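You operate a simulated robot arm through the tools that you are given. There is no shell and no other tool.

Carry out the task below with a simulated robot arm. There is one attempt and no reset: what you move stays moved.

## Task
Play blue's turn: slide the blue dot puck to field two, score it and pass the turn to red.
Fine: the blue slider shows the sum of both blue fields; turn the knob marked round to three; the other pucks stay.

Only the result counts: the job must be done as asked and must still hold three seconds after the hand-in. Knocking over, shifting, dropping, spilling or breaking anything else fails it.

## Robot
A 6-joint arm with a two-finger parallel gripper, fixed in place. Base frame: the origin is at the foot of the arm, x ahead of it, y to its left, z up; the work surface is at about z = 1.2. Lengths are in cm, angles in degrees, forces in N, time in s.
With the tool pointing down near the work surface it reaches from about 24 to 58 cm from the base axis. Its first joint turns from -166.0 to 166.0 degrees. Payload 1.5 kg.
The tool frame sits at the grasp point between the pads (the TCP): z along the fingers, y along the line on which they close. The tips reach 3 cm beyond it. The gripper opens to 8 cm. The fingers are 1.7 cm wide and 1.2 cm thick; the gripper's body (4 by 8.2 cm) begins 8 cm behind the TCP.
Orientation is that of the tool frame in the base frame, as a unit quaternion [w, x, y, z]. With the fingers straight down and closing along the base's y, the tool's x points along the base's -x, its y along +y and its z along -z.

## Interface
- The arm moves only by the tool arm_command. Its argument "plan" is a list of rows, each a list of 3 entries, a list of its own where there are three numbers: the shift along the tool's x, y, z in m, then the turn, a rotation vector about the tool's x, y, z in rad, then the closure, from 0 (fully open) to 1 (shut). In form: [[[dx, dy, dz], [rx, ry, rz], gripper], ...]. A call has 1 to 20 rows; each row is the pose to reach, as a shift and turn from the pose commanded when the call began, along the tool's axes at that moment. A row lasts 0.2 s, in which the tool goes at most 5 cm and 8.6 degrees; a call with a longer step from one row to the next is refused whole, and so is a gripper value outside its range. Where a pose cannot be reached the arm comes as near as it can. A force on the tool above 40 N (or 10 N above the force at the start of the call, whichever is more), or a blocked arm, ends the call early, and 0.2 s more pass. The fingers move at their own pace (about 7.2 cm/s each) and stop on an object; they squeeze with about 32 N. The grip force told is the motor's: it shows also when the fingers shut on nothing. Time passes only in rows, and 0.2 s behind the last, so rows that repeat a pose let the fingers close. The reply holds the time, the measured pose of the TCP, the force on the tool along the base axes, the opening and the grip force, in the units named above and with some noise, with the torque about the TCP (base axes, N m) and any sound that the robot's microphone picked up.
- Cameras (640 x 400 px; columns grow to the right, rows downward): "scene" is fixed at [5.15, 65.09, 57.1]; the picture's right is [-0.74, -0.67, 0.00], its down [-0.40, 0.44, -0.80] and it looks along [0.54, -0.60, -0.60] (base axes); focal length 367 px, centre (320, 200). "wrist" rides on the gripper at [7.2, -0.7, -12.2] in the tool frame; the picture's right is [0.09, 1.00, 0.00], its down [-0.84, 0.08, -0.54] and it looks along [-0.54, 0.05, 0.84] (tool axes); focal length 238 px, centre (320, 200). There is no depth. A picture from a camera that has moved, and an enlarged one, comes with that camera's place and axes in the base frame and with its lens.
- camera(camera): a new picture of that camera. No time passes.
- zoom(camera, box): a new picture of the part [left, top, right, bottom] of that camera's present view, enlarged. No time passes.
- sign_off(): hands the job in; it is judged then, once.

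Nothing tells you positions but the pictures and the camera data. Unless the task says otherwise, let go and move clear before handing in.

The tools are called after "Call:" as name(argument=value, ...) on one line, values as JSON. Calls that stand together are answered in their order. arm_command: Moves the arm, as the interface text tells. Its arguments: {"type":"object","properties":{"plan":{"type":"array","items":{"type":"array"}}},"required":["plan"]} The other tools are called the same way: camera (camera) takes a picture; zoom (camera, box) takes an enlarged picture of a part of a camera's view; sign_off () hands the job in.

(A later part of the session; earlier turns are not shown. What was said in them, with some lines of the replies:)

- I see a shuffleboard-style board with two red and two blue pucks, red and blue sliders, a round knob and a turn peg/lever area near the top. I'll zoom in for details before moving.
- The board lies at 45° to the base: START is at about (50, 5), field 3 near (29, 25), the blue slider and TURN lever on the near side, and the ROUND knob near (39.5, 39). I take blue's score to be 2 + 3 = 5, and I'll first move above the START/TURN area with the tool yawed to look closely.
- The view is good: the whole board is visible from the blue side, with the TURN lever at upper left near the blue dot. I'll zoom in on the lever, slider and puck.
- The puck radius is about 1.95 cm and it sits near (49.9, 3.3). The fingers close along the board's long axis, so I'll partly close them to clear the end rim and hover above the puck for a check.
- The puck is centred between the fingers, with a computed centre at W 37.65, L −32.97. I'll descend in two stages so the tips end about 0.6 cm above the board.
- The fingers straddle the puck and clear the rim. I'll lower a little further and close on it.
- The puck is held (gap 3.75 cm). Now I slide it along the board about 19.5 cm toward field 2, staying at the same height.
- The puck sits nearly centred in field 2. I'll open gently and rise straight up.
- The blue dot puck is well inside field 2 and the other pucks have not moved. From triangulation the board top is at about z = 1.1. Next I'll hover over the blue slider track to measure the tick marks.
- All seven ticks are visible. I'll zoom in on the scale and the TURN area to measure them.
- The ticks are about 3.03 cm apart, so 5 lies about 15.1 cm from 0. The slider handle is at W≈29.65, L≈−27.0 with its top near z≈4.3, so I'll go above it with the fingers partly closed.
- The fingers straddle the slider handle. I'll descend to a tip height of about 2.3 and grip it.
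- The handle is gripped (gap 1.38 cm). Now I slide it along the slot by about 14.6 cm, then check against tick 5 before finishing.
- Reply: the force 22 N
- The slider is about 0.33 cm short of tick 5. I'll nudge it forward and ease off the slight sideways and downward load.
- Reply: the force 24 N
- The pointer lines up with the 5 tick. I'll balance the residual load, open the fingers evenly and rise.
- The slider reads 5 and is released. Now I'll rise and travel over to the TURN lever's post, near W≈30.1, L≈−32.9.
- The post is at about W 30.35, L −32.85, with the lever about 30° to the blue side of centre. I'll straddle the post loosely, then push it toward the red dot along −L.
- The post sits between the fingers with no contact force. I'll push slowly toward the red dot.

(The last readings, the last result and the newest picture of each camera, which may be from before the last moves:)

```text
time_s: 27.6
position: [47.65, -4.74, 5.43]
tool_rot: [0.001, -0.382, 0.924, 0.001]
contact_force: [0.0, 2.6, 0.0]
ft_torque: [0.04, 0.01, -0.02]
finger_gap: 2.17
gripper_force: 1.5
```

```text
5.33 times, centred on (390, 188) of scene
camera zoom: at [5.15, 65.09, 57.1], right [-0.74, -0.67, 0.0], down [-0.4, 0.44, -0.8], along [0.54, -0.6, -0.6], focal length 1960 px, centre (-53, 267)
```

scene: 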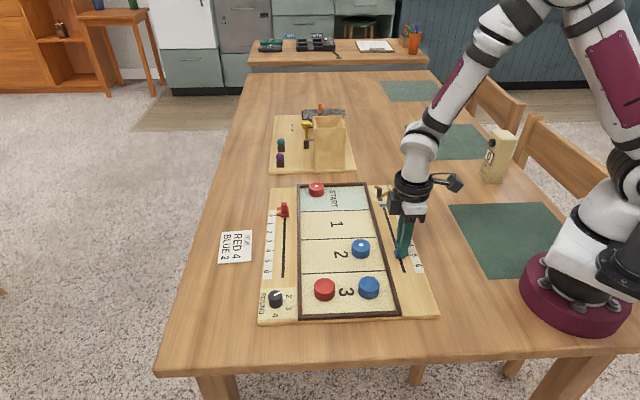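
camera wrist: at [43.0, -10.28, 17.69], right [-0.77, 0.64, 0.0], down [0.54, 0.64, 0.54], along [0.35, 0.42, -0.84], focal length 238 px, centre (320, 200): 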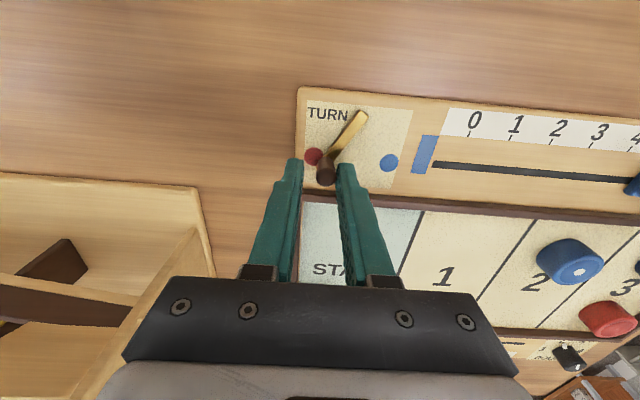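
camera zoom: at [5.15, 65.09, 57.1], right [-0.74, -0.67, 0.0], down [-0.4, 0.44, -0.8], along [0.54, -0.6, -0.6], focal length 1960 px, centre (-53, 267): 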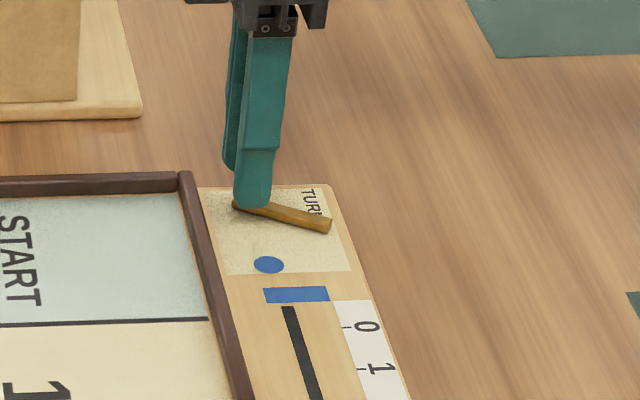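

The lever has swung to the red side, just short of the mirror angle of its blue position. I'll push another few millimetres to seat it.

Call:
arm_command(plan=[[[0.0005, -0.001, 0], [0, 0, 0], 0.76], [[0.001, -0.002, 0], [0, 0, 0], 0.76], [[0.0012, -0.003, 0], [0, 0, 0], 0.76], [[0.0012, -0.003, 0], [0, 0, 0], 0.76]])

Call:
zoom(camera="wrist", box=[220, 80, 420, 205])

```text
time_s: 28.6
position: [48.0, -4.91, 5.38]
tool_rot: [0.0, -0.383, 0.924, 0.001]
contact_force: [-3.1, 8.3, -0.9]
ft_torque: [0.11, 0.04, -0.08]
finger_gap: 2.63
gripper_force: 4.1
```

```text
3.20 times, centred on (320, 142) of wrist
camera zoom: at [43.12, -10.54, 17.68], right [-0.77, 0.64, 0.0], down [0.54, 0.64, 0.54], along [0.35, 0.42, -0.84], focal length 763 px, centre (320, 384)
```

zoom: 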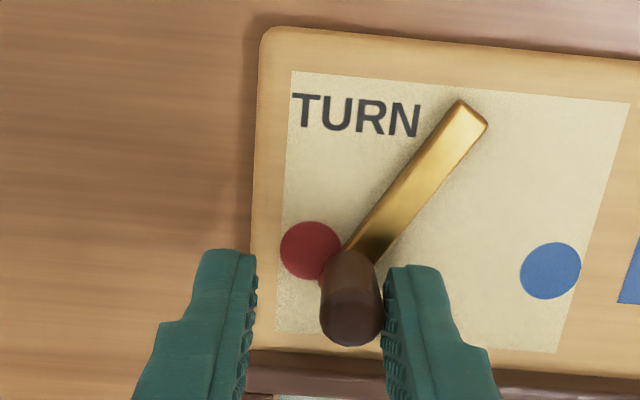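

The lever is at its end stop: force rose and the lever did not move. I'll centre on the post, open slightly and rise.

Call:
arm_command(plan=[[[0, 0.003, 0], [0, 0, 0], 0.7], [[0, 0.006, 0], [0, 0, 0], 0.65], [[0, 0.006, 0], [0, 0, 0], 0.65], [[0, 0.006, -0.02], [0, 0, 0], 0.65], [[0, 0.006, -0.05], [0, 0, 0], 0.65], [[0, 0.006, -0.09], [0, 0, 0], 0.65], [[0, 0.006, -0.13], [0, 0, 0], 0.65], [[0, 0.006, -0.13], [0, 0, 0], 0.65]])

Call:
camera(camera="wrist")

Call:
zoom(camera="wrist", box=[260, 60, 420, 160])

Call:
zoom(camera="scene", box=[250, 170, 450, 330])

```text
time_s: 30.4
position: [47.58, -4.68, 18.41]
tool_rot: [-0.001, -0.383, 0.924, 0.001]
contact_force: [-0.7, -0.4, -0.1]
ft_torque: [-0.04, -0.02, -0.03]
finger_gap: 2.8
gripper_force: 0.0
```

```text
taken
camera wrist: at [42.71, -10.16, 30.68], right [-0.77, 0.64, 0.0], down [0.54, 0.64, 0.54], along [0.35, 0.42, -0.84], focal length 238 px, centre (320, 200)
```

wrist: 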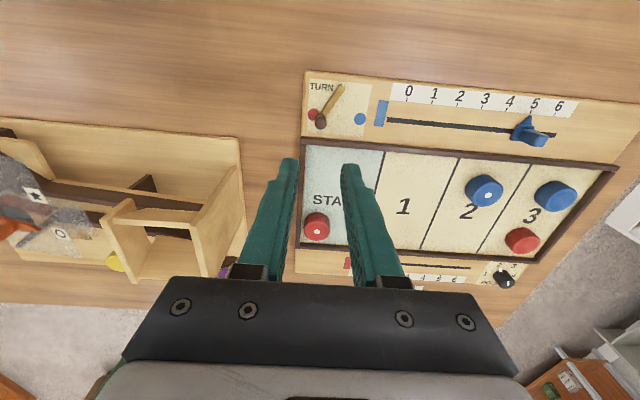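

```text
4.00 times, centred on (340, 110) of wrist
camera zoom: at [42.71, -10.16, 30.68], right [-0.77, 0.64, 0.0], down [0.54, 0.64, 0.54], along [0.35, 0.42, -0.84], focal length 953 px, centre (240, 560)
```

zoom: 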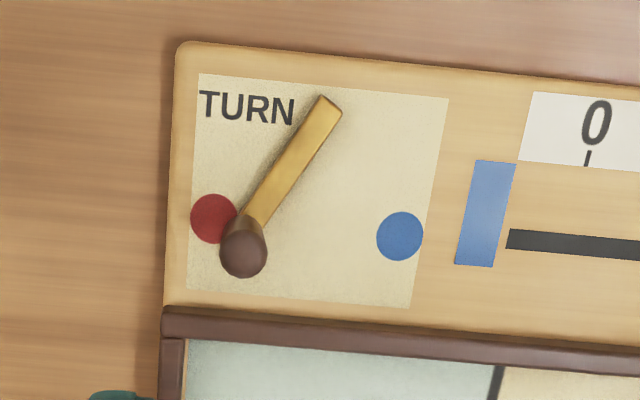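

```text
2.50 times, centred on (350, 250) of scene
camera zoom: at [5.15, 65.09, 57.1], right [-0.74, -0.67, 0.0], down [-0.4, 0.44, -0.8], along [0.54, -0.6, -0.6], focal length 919 px, centre (245, 75)
```

zoom: 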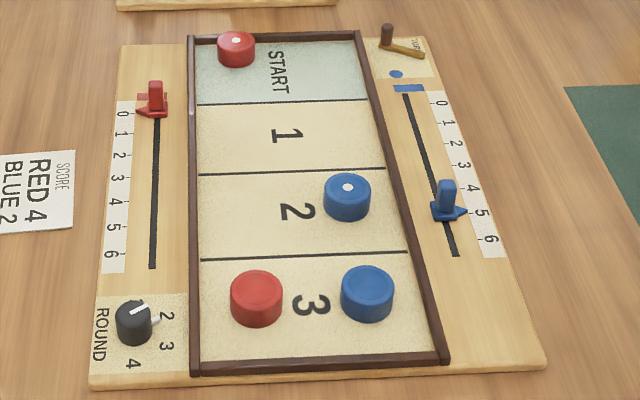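

TURN now points to red, the slider reads 5, and the pucks are as required. Next I'll fly to the ROUND knob, estimated at (40.2, 38.4), turning the tool so the grip axis is perpendicular to its pointer.

Call:
arm_command(plan=[[[-0.021, 0.0298, 0], [0, 0, -0.044], 0.45], [[-0.042, 0.0596, 0], [0, 0, -0.087], 0.45], [[-0.063, 0.0894, 0], [0, 0, -0.131], 0.45], [[-0.084, 0.1192, 0], [0, 0, -0.175], 0.45], [[-0.105, 0.149, 0], [0, 0, -0.218], 0.45], [[-0.126, 0.1788, 0], [0, 0, -0.262], 0.45], [[-0.147, 0.2085, 0], [0, 0, -0.305], 0.45], [[-0.168, 0.2383, 0], [0, 0, -0.349], 0.45], [[-0.189, 0.2681, 0], [0, 0, -0.393], 0.45], [[-0.21, 0.2979, 0], [0, 0, -0.436], 0.45], [[-0.231, 0.3277, 0], [0, 0, -0.48], 0.45], [[-0.2524, 0.3575, 0], [0, 0, -0.524], 0.45], [[-0.2524, 0.3575, 0], [0, 0, -0.524], 0.45], [[-0.2524, 0.3575, 0], [0, 0, -0.524], 0.45]])

Call:
camera(camera="wrist")

Call:
camera(camera="scene")

Call:
zoom(camera="wrist", box=[240, 60, 400, 160])

```text
time_s: 33.4
position: [40.08, 38.69, 18.55]
tool_rot: [0.0, -0.609, 0.793, 0.001]
contact_force: [-0.2, -0.6, -0.9]
ft_torque: [0.02, 0.02, 0.06]
finger_gap: 4.38
gripper_force: 0.1
```

```text
taken
camera wrist: at [38.72, 31.45, 30.8], right [-0.99, 0.17, 0.0], down [0.14, 0.83, 0.54], along [0.09, 0.54, -0.84], focal length 238 px, centre (320, 200)
```

wrist: 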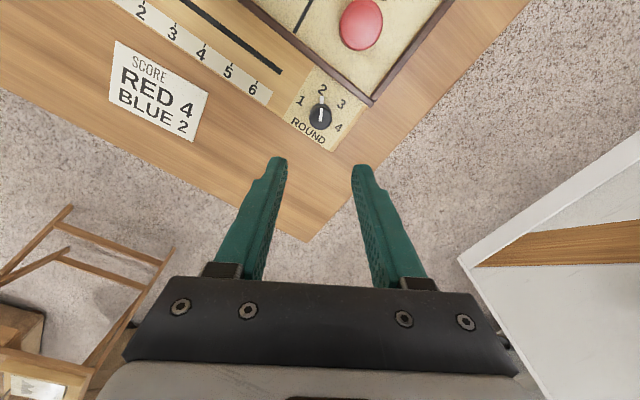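

```text
taken
```

scene: 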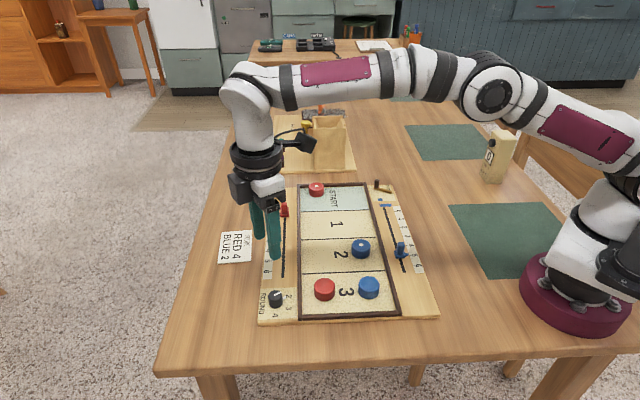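

```text
4.00 times, centred on (320, 110) of wrist
camera zoom: at [38.72, 31.45, 30.8], right [-0.99, 0.17, 0.0], down [0.14, 0.83, 0.54], along [0.09, 0.54, -0.84], focal length 953 px, centre (320, 560)
```

zoom: 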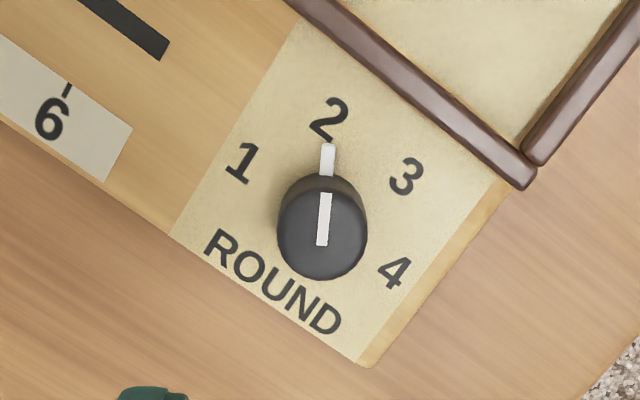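

The knob pointer sits at 2, and my grip axis is perpendicular to it; 3 is about 60° clockwise from above. I'll centre over the knob and descend partway to refine.

Call:
arm_command(plan=[[[0.003, 0.0002, 0.025], [0, 0, 0], 0.45], [[0.0056, 0.0004, 0.055], [0, 0, 0], 0.45], [[0.0056, 0.0004, 0.085], [0, 0, 0], 0.45], [[0.0056, 0.0004, 0.1], [0, 0, 0], 0.45], [[0.0056, 0.0004, 0.1], [0, 0, 0], 0.45]])

Call:
camera(camera="wrist")

Call:
zoom(camera="wrist", box=[240, 90, 400, 190])

Call:
zoom(camera="scene", box=[220, 250, 340, 325])

```text
time_s: 34.6
position: [39.76, 38.04, 8.52]
tool_rot: [0.001, -0.609, 0.793, 0.002]
contact_force: [0.5, -0.1, 0.0]
ft_torque: [0.0, 0.04, 0.01]
finger_gap: 4.41
gripper_force: 0.0
```

```text
taken
camera wrist: at [38.5, 30.9, 20.8], right [-0.99, 0.17, 0.0], down [0.14, 0.83, 0.54], along [0.09, 0.54, -0.84], focal length 238 px, centre (320, 200)
```

wrist: 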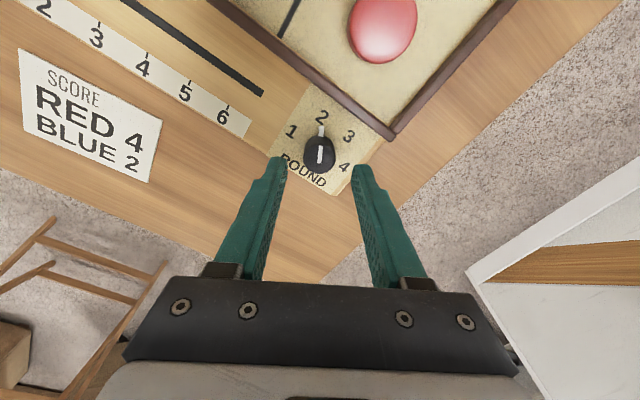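

```text
4.00 times, centred on (320, 140) of wrist
camera zoom: at [38.5, 30.9, 20.8], right [-0.99, 0.17, 0.0], down [0.14, 0.83, 0.54], along [0.09, 0.54, -0.84], focal length 953 px, centre (320, 440)
```

zoom: 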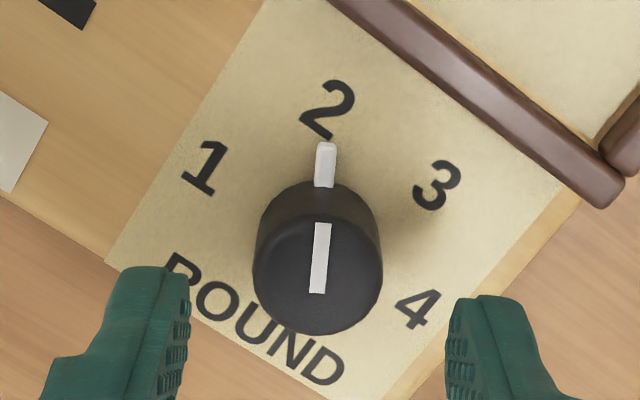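

```text
5.33 times, centred on (280, 288) of scene
camera zoom: at [5.15, 65.09, 57.1], right [-0.74, -0.67, 0.0], down [-0.4, 0.44, -0.8], along [0.54, -0.6, -0.6], focal length 1960 px, centre (533, -267)
```

zoom: 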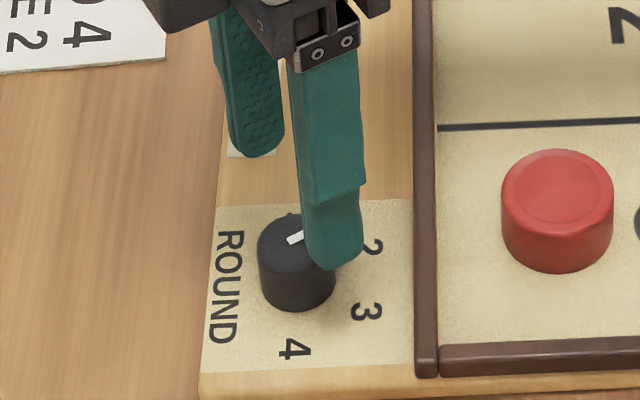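

The knob radius is about 1.28 cm and I'm nearly centred. I'll make a small correction, descend to a tip height of about 2.0 and grip.

Call:
arm_command(plan=[[[-0.0026, -0.0008, 0.01], [0, 0, 0], 0.45], [[-0.0026, -0.0008, 0.022], [0, 0, 0], 0.45], [[-0.0026, -0.0008, 0.034], [0, 0, 0], 0.45], [[-0.0026, -0.0008, 0.034], [0, 0, 0], 0.45], [[-0.0026, -0.0008, 0.034], [0, 0, 0], 0.55], [[-0.0026, -0.0008, 0.034], [0, 0, 0], 0.65], [[-0.0026, -0.0008, 0.034], [0, 0, 0], 0.75], [[-0.0026, -0.0008, 0.034], [0, 0, 0], 0.8], [[-0.0026, -0.0008, 0.034], [0, 0, 0], 0.8]])

Call:
camera(camera="wrist")

Call:
zoom(camera="wrist", box=[240, 110, 400, 210])

Call:
zoom(camera="scene", box=[220, 250, 340, 325])

```text
time_s: 36.6
position: [40.05, 38.25, 4.96]
tool_rot: [0.001, -0.609, 0.793, 0.001]
contact_force: [-12.7, 1.4, 2.2]
ft_torque: [0.02, 0.36, 0.02]
finger_gap: 2.52
gripper_force: 37.1
```

```text
taken
camera wrist: at [38.61, 31.14, 17.38], right [-0.99, 0.17, 0.0], down [0.14, 0.83, 0.54], along [0.09, 0.54, -0.84], focal length 238 px, centre (320, 200)
```

wrist: 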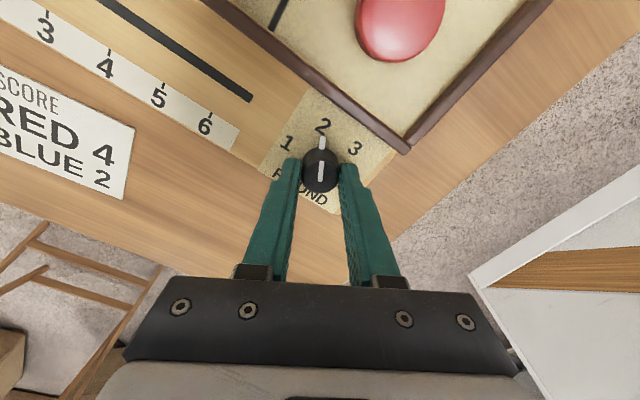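

```text
4.00 times, centred on (320, 160) of wrist
camera zoom: at [38.61, 31.14, 17.38], right [-0.99, 0.17, 0.0], down [0.14, 0.83, 0.54], along [0.09, 0.54, -0.84], focal length 953 px, centre (320, 360)
```

zoom: 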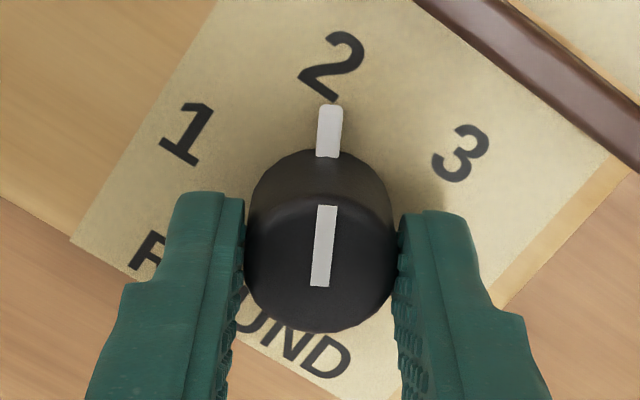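

```text
5.33 times, centred on (280, 288) of scene
camera zoom: at [5.15, 65.09, 57.1], right [-0.74, -0.67, 0.0], down [-0.4, 0.44, -0.8], along [0.54, -0.6, -0.6], focal length 1960 px, centre (533, -267)
```

zoom: 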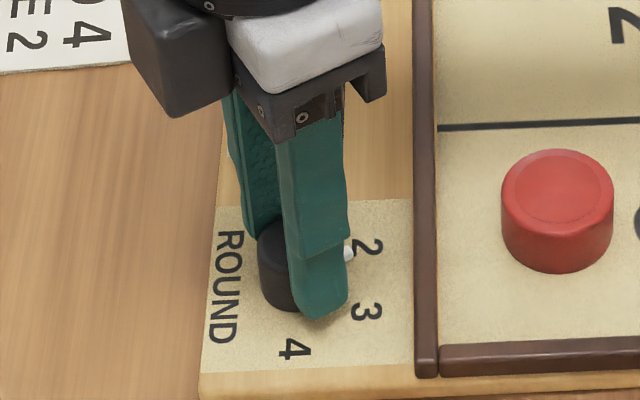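

The grip shows about 12 N of side load, so I'm slightly off-centre. I'll open a little, shift a millimetre or so and re-grip before turning.

Call:
arm_command(plan=[[[0, 0, 0], [0, 0, 0], 0.62], [[-0.0008, 0.0004, 0], [0, 0, 0], 0.62], [[-0.0016, 0.0008, 0], [0, 0, 0], 0.62], [[-0.0016, 0.0008, 0], [0, 0, 0], 0.68], [[-0.0016, 0.0008, 0], [0, 0, 0], 0.75], [[-0.0016, 0.0008, 0], [0, 0, 0], 0.78], [[-0.0016, 0.0008, 0], [0, 0, 0], 0.78]])

Call:
zoom(camera="wrist", box=[240, 110, 400, 210])

```text
time_s: 38.2
position: [40.0, 38.41, 5.1]
tool_rot: [0.001, -0.609, 0.793, 0.002]
contact_force: [4.4, 0.3, -2.7]
ft_torque: [-0.01, -0.11, 0.02]
finger_gap: 2.53
gripper_force: 36.8
```

```text
4.00 times, centred on (320, 160) of wrist
camera zoom: at [38.62, 31.3, 17.39], right [-0.99, 0.17, 0.0], down [0.14, 0.83, 0.54], along [0.09, 0.54, -0.84], focal length 953 px, centre (320, 360)
```

zoom: 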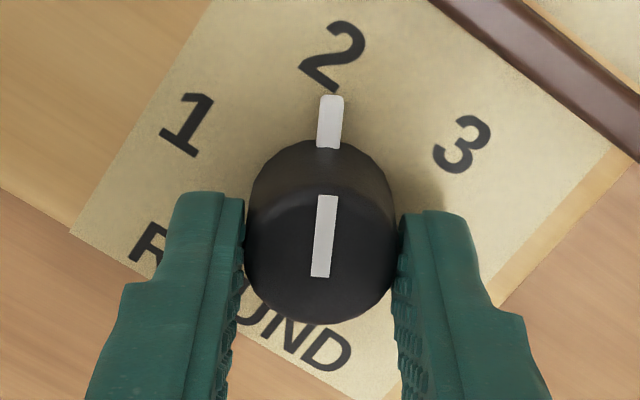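

The load is now small. I'll turn clockwise (as seen from above) by 20° first and check the forces.

Call:
arm_command(plan=[[[0, -0.0002, 0], [0, 0, 0.087], 0.78], [[0, -0.0002, 0], [0, 0, 0.175], 0.78], [[0, -0.0002, 0], [0, 0, 0.262], 0.78], [[0, -0.0002, 0], [0, 0, 0.349], 0.78], [[0, -0.0002, 0], [0, 0, 0.349], 0.78]])

Call:
zoom(camera="wrist", box=[240, 110, 400, 210])

```text
time_s: 39.4
position: [40.1, 38.45, 5.23]
tool_rot: [0.002, -0.461, 0.887, 0.001]
contact_force: [19.0, 1.2, -11.3]
ft_torque: [0.14, -0.67, 0.01]
finger_gap: 2.51
gripper_force: 36.6
```

```text
4.00 times, centred on (320, 160) of wrist
camera zoom: at [36.29, 32.12, 17.39], right [-0.87, 0.5, 0.0], down [0.42, 0.73, 0.54], along [0.27, 0.47, -0.84], focal length 953 px, centre (320, 360)
```

zoom: 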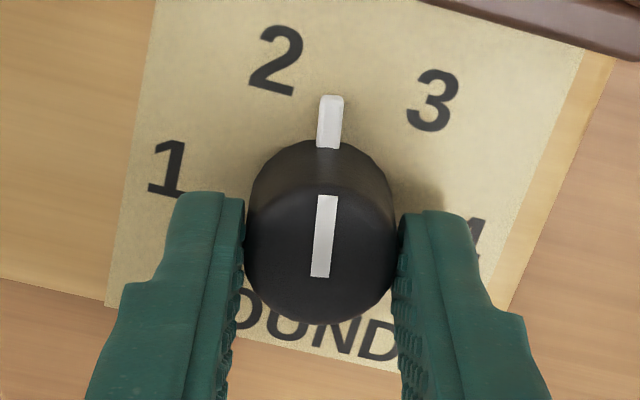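

The knob follows the gripper well. I'll relieve the side load with a small shift and keep turning another 20°.

Call:
arm_command(plan=[[[-0.0007, -0.0009, 0.0005], [0, 0, 0], 0.78], [[-0.0007, -0.0009, 0.0005], [0, 0, 0.087], 0.78], [[-0.0007, -0.001, 0.0005], [0, 0, 0.175], 0.78], [[-0.0007, -0.001, 0.0005], [0, 0, 0.262], 0.78], [[-0.0007, -0.001, 0.0005], [0, 0, 0.349], 0.78], [[-0.0007, -0.001, 0.0005], [0, 0, 0.349], 0.78]])

Call:
zoom(camera="wrist", box=[240, 110, 400, 210])

```text
time_s: 40.8
position: [40.13, 38.45, 5.05]
tool_rot: [0.001, -0.3, 0.954, 0.0]
contact_force: [-5.4, -26.6, 25.1]
ft_torque: [-0.99, 0.18, 0.02]
finger_gap: 2.51
gripper_force: 36.7
```

```text
4.00 times, centred on (320, 160) of wrist
camera zoom: at [34.46, 33.71, 17.37], right [-0.65, 0.76, 0.0], down [0.64, 0.54, 0.54], along [0.41, 0.35, -0.84], focal length 953 px, centre (320, 360)
```

zoom: 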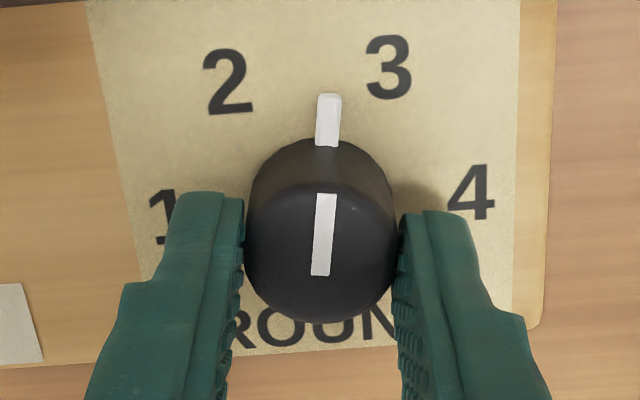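

The pointer is now two-thirds of the way. I'll relieve the load again and turn a further 10°.

Call:
arm_command(plan=[[[0.0005, -0.0005, -0.0002], [0, 0, 0], 0.78], [[0.001, -0.0009, -0.0004], [0, 0, 0], 0.78], [[0.001, -0.0009, -0.0004], [0, 0, 0.087], 0.78], [[0.001, -0.0009, -0.0004], [0, 0, 0.175], 0.78], [[0.001, -0.0009, -0.0004], [0, 0, 0.175], 0.78]])

Call:
zoom(camera="wrist", box=[240, 110, 400, 210])

```text
time_s: 42.0
position: [40.01, 38.23, 5.04]
tool_rot: [0.002, -0.217, 0.976, 0.001]
contact_force: [23.9, 10.3, -13.1]
ft_torque: [0.36, -0.89, -0.03]
finger_gap: 2.5
gripper_force: 36.5
```

```text
4.00 times, centred on (320, 160) of wrist
camera zoom: at [33.7, 34.66, 17.38], right [-0.5, 0.86, 0.0], down [0.73, 0.42, 0.54], along [0.47, 0.28, -0.84], focal length 953 px, centre (320, 360)
```

zoom: 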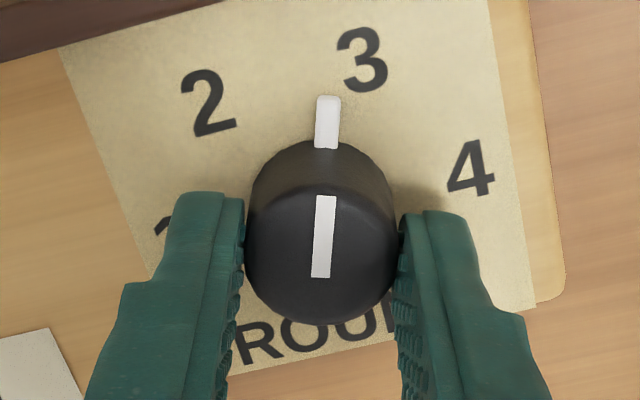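

About 10° remain until 3 takes the place 2 had. I'll relieve the load and turn the last 10°.

Call:
arm_command(plan=[[[-0.0005, 0, 0.0001], [0, 0, 0], 0.78], [[-0.0009, 0, 0.0002], [0, 0, 0], 0.78], [[-0.0009, 0, 0.0002], [0, 0, 0.087], 0.78], [[-0.0009, 0, 0.0002], [0, 0, 0.175], 0.78], [[-0.0009, 0, 0.0002], [0, 0, 0.175], 0.78]])

Call:
zoom(camera="wrist", box=[240, 110, 400, 210])

```text
time_s: 43.2
position: [40.08, 38.38, 5.11]
tool_rot: [-0.001, -0.129, 0.992, 0.001]
contact_force: [-5.0, -12.9, 16.9]
ft_torque: [-0.45, 0.22, 0.05]
finger_gap: 2.51
gripper_force: 36.2
```

```text
4.00 times, centred on (320, 160) of wrist
camera zoom: at [33.21, 35.81, 17.42], right [-0.34, 0.94, 0.0], down [0.79, 0.29, 0.54], along [0.51, 0.19, -0.84], focal length 953 px, centre (320, 360)
```

zoom: 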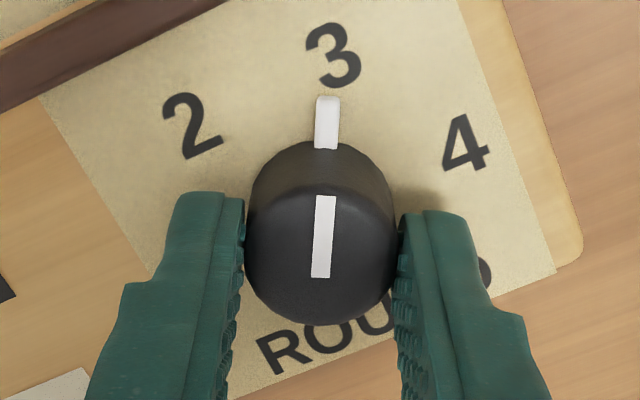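

The pointer now points at 3, just as it did at 2 before. I'll open the fingers and rise straight up.

Call:
arm_command(plan=[[[0.0003, -0.0003, -0.0002], [0, 0, 0], 0.7], [[0.0003, -0.0003, -0.0002], [0, 0, 0], 0.6], [[0.0003, -0.0003, -0.0002], [0, 0, 0], 0.5], [[0.0003, -0.0003, -0.0002], [0, 0, 0], 0.45], [[0.0003, -0.0003, -0.015], [0, 0, 0], 0.45], [[0.0003, -0.0003, -0.04], [0, 0, 0], 0.45], [[0.0003, -0.0003, -0.08], [0, 0, 0], 0.45], [[0.0003, -0.0003, -0.12], [0, 0, 0], 0.45], [[0.0003, -0.0003, -0.15], [0, 0, 0], 0.45], [[0.0003, -0.0003, -0.15], [0, 0, 0], 0.45]])

Call:
camera(camera="wrist")

Call:
zoom(camera="wrist", box=[240, 60, 400, 160])

Call:
zoom(camera="scene", box=[220, 250, 340, 325])

```text
time_s: 45.4
position: [40.19, 38.26, 20.19]
tool_rot: [0.0, -0.129, 0.992, 0.001]
contact_force: [-1.0, -0.3, -0.1]
ft_torque: [-0.02, 0.0, 0.02]
finger_gap: 4.41
gripper_force: 0.0
```

```text
taken
camera wrist: at [33.21, 35.78, 32.45], right [-0.35, 0.94, 0.0], down [0.79, 0.29, 0.54], along [0.51, 0.19, -0.84], focal length 238 px, centre (320, 200)
```

wrist: 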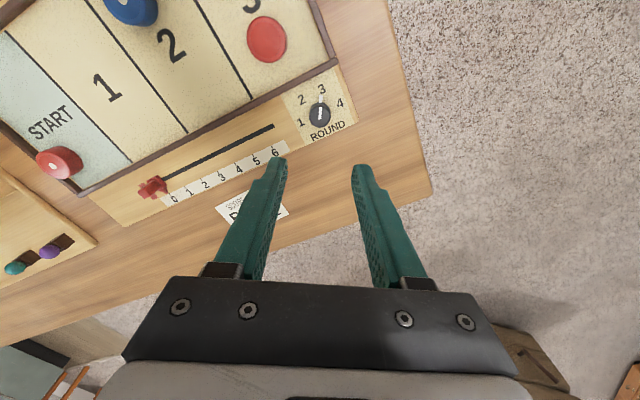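

```text
4.00 times, centred on (320, 110) of wrist
camera zoom: at [33.21, 35.78, 32.45], right [-0.35, 0.94, 0.0], down [0.79, 0.29, 0.54], along [0.51, 0.19, -0.84], focal length 953 px, centre (320, 560)
```

zoom: 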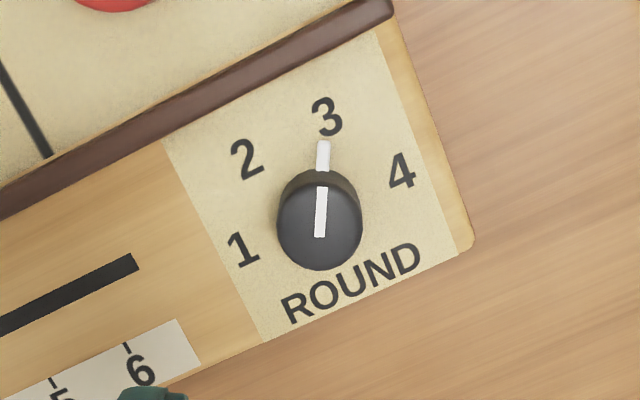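

```text
5.33 times, centred on (280, 288) of scene
camera zoom: at [5.15, 65.09, 57.1], right [-0.74, -0.67, 0.0], down [-0.4, 0.44, -0.8], along [0.54, -0.6, -0.6], focal length 1960 px, centre (533, -267)
```

zoom: 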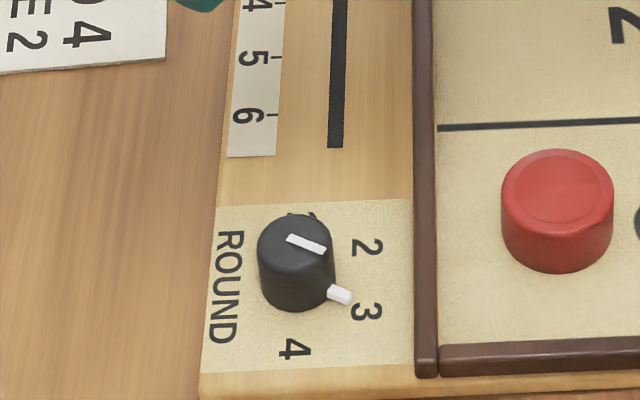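

The knob points at 3. I'll retreat to a clear high pose and inspect the whole board once more before handing in.

Call:
arm_command(plan=[[[0.0, -0.02, -0.03], [0, 0, 0], 0.3], [[0.02, -0.05, -0.05], [0, 0, 0], 0.2], [[0.04, -0.08, -0.07], [0, 0, 0], 0.1], [[0.06, -0.11, -0.09], [0, 0, 0], 0], [[0.08, -0.14, -0.1], [0, 0, 0], 0], [[0.09, -0.17, -0.1], [0, 0, 0], 0], [[0.1, -0.2, -0.1], [0, 0, 0], 0], [[0.1, -0.2, -0.1], [0, 0, 0], 0]])

Call:
camera(camera="scene")

Call:
camera(camera="wrist")

Call:
zoom(camera="scene", box=[240, 165, 450, 330])

Call:
zoom(camera="scene", box=[340, 175, 450, 285])

```text
time_s: 47.2
position: [35.68, 16.37, 30.02]
tool_rot: [0.0, -0.131, 0.991, 0.002]
contact_force: [0.0, -0.2, 0.4]
ft_torque: [-0.02, -0.02, 0.0]
finger_gap: 8.02
gripper_force: 0.1
```

```text
taken
```

scene: 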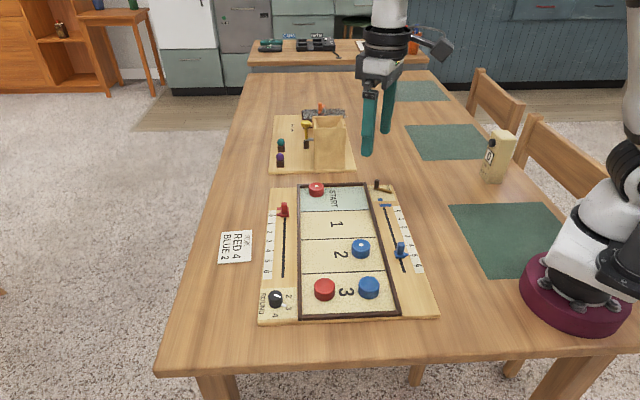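

```text
taken
camera wrist: at [28.79, 13.83, 42.32], right [-0.35, 0.94, 0.0], down [0.79, 0.29, 0.54], along [0.51, 0.19, -0.84], focal length 238 px, centre (320, 200)
```

wrist: 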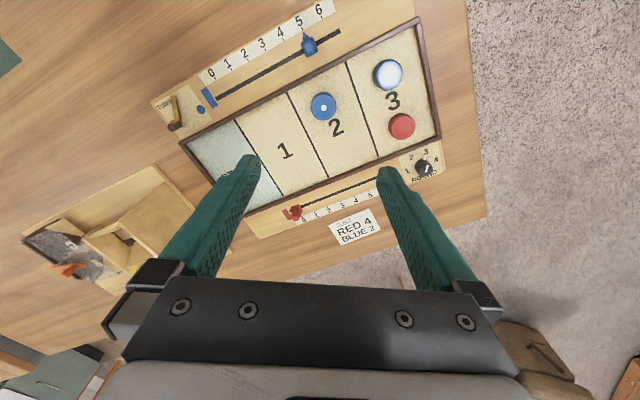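

```text
2.42 times, centred on (345, 248) of scene
camera zoom: at [5.15, 65.09, 57.1], right [-0.74, -0.67, 0.0], down [-0.4, 0.44, -0.8], along [0.54, -0.6, -0.6], focal length 891 px, centre (259, 85)
```

zoom: 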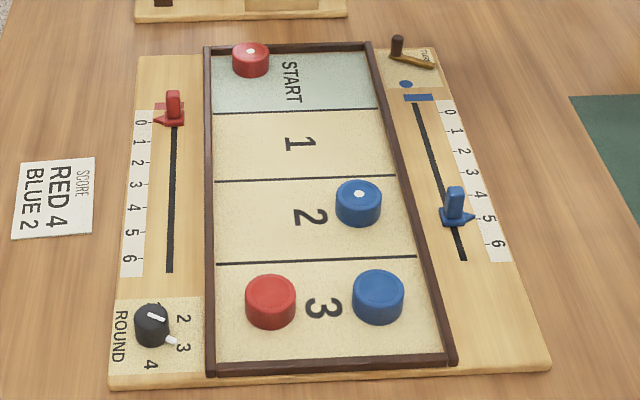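

```text
3.64 times, centred on (395, 230) of scene
camera zoom: at [5.15, 65.09, 57.1], right [-0.74, -0.67, 0.0], down [-0.4, 0.44, -0.8], along [0.54, -0.6, -0.6], focal length 1336 px, centre (47, 91)
```

zoom: 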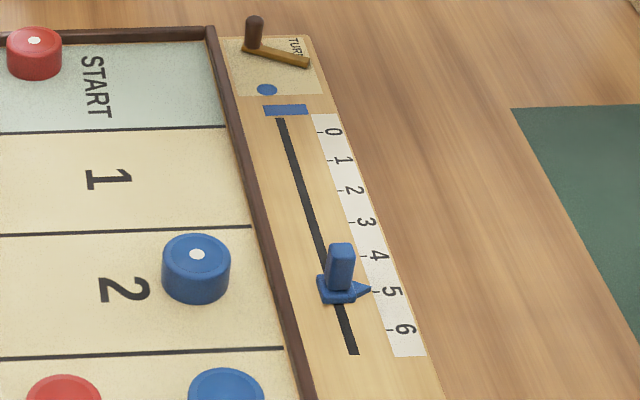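

Everything checks out in the pictures: the blue dot puck is in field 2, the blue slider reads 5 (2 + 3), the TURN lever is on red, and the ROUND knob points at 3. The other pucks are where they started and the arm is clear, so I'm handing in.

Call:
sign_off()

```text
The job is handed in.
```

Blue's turn is played and handed in. The last pictures before the hand-in showed everything where the task asks:

- **Puck:** the blue dot puck was slid along the board and sits inside field two.
- **Score:** the blue slider reads 5, for field two plus field three.
- **Turn:** the TURN lever is against its stop on the red side.
- **Round:** the knob points at 3.
- **Everything else:** the other three pucks, the red slider and the score card look unmoved. The gripper is open and the arm is clear of the board.

The score card beside the board reads "RED 4, BLUE 2". I left it out of the score, since the task defines the slider value as the sum of the two blue fields.
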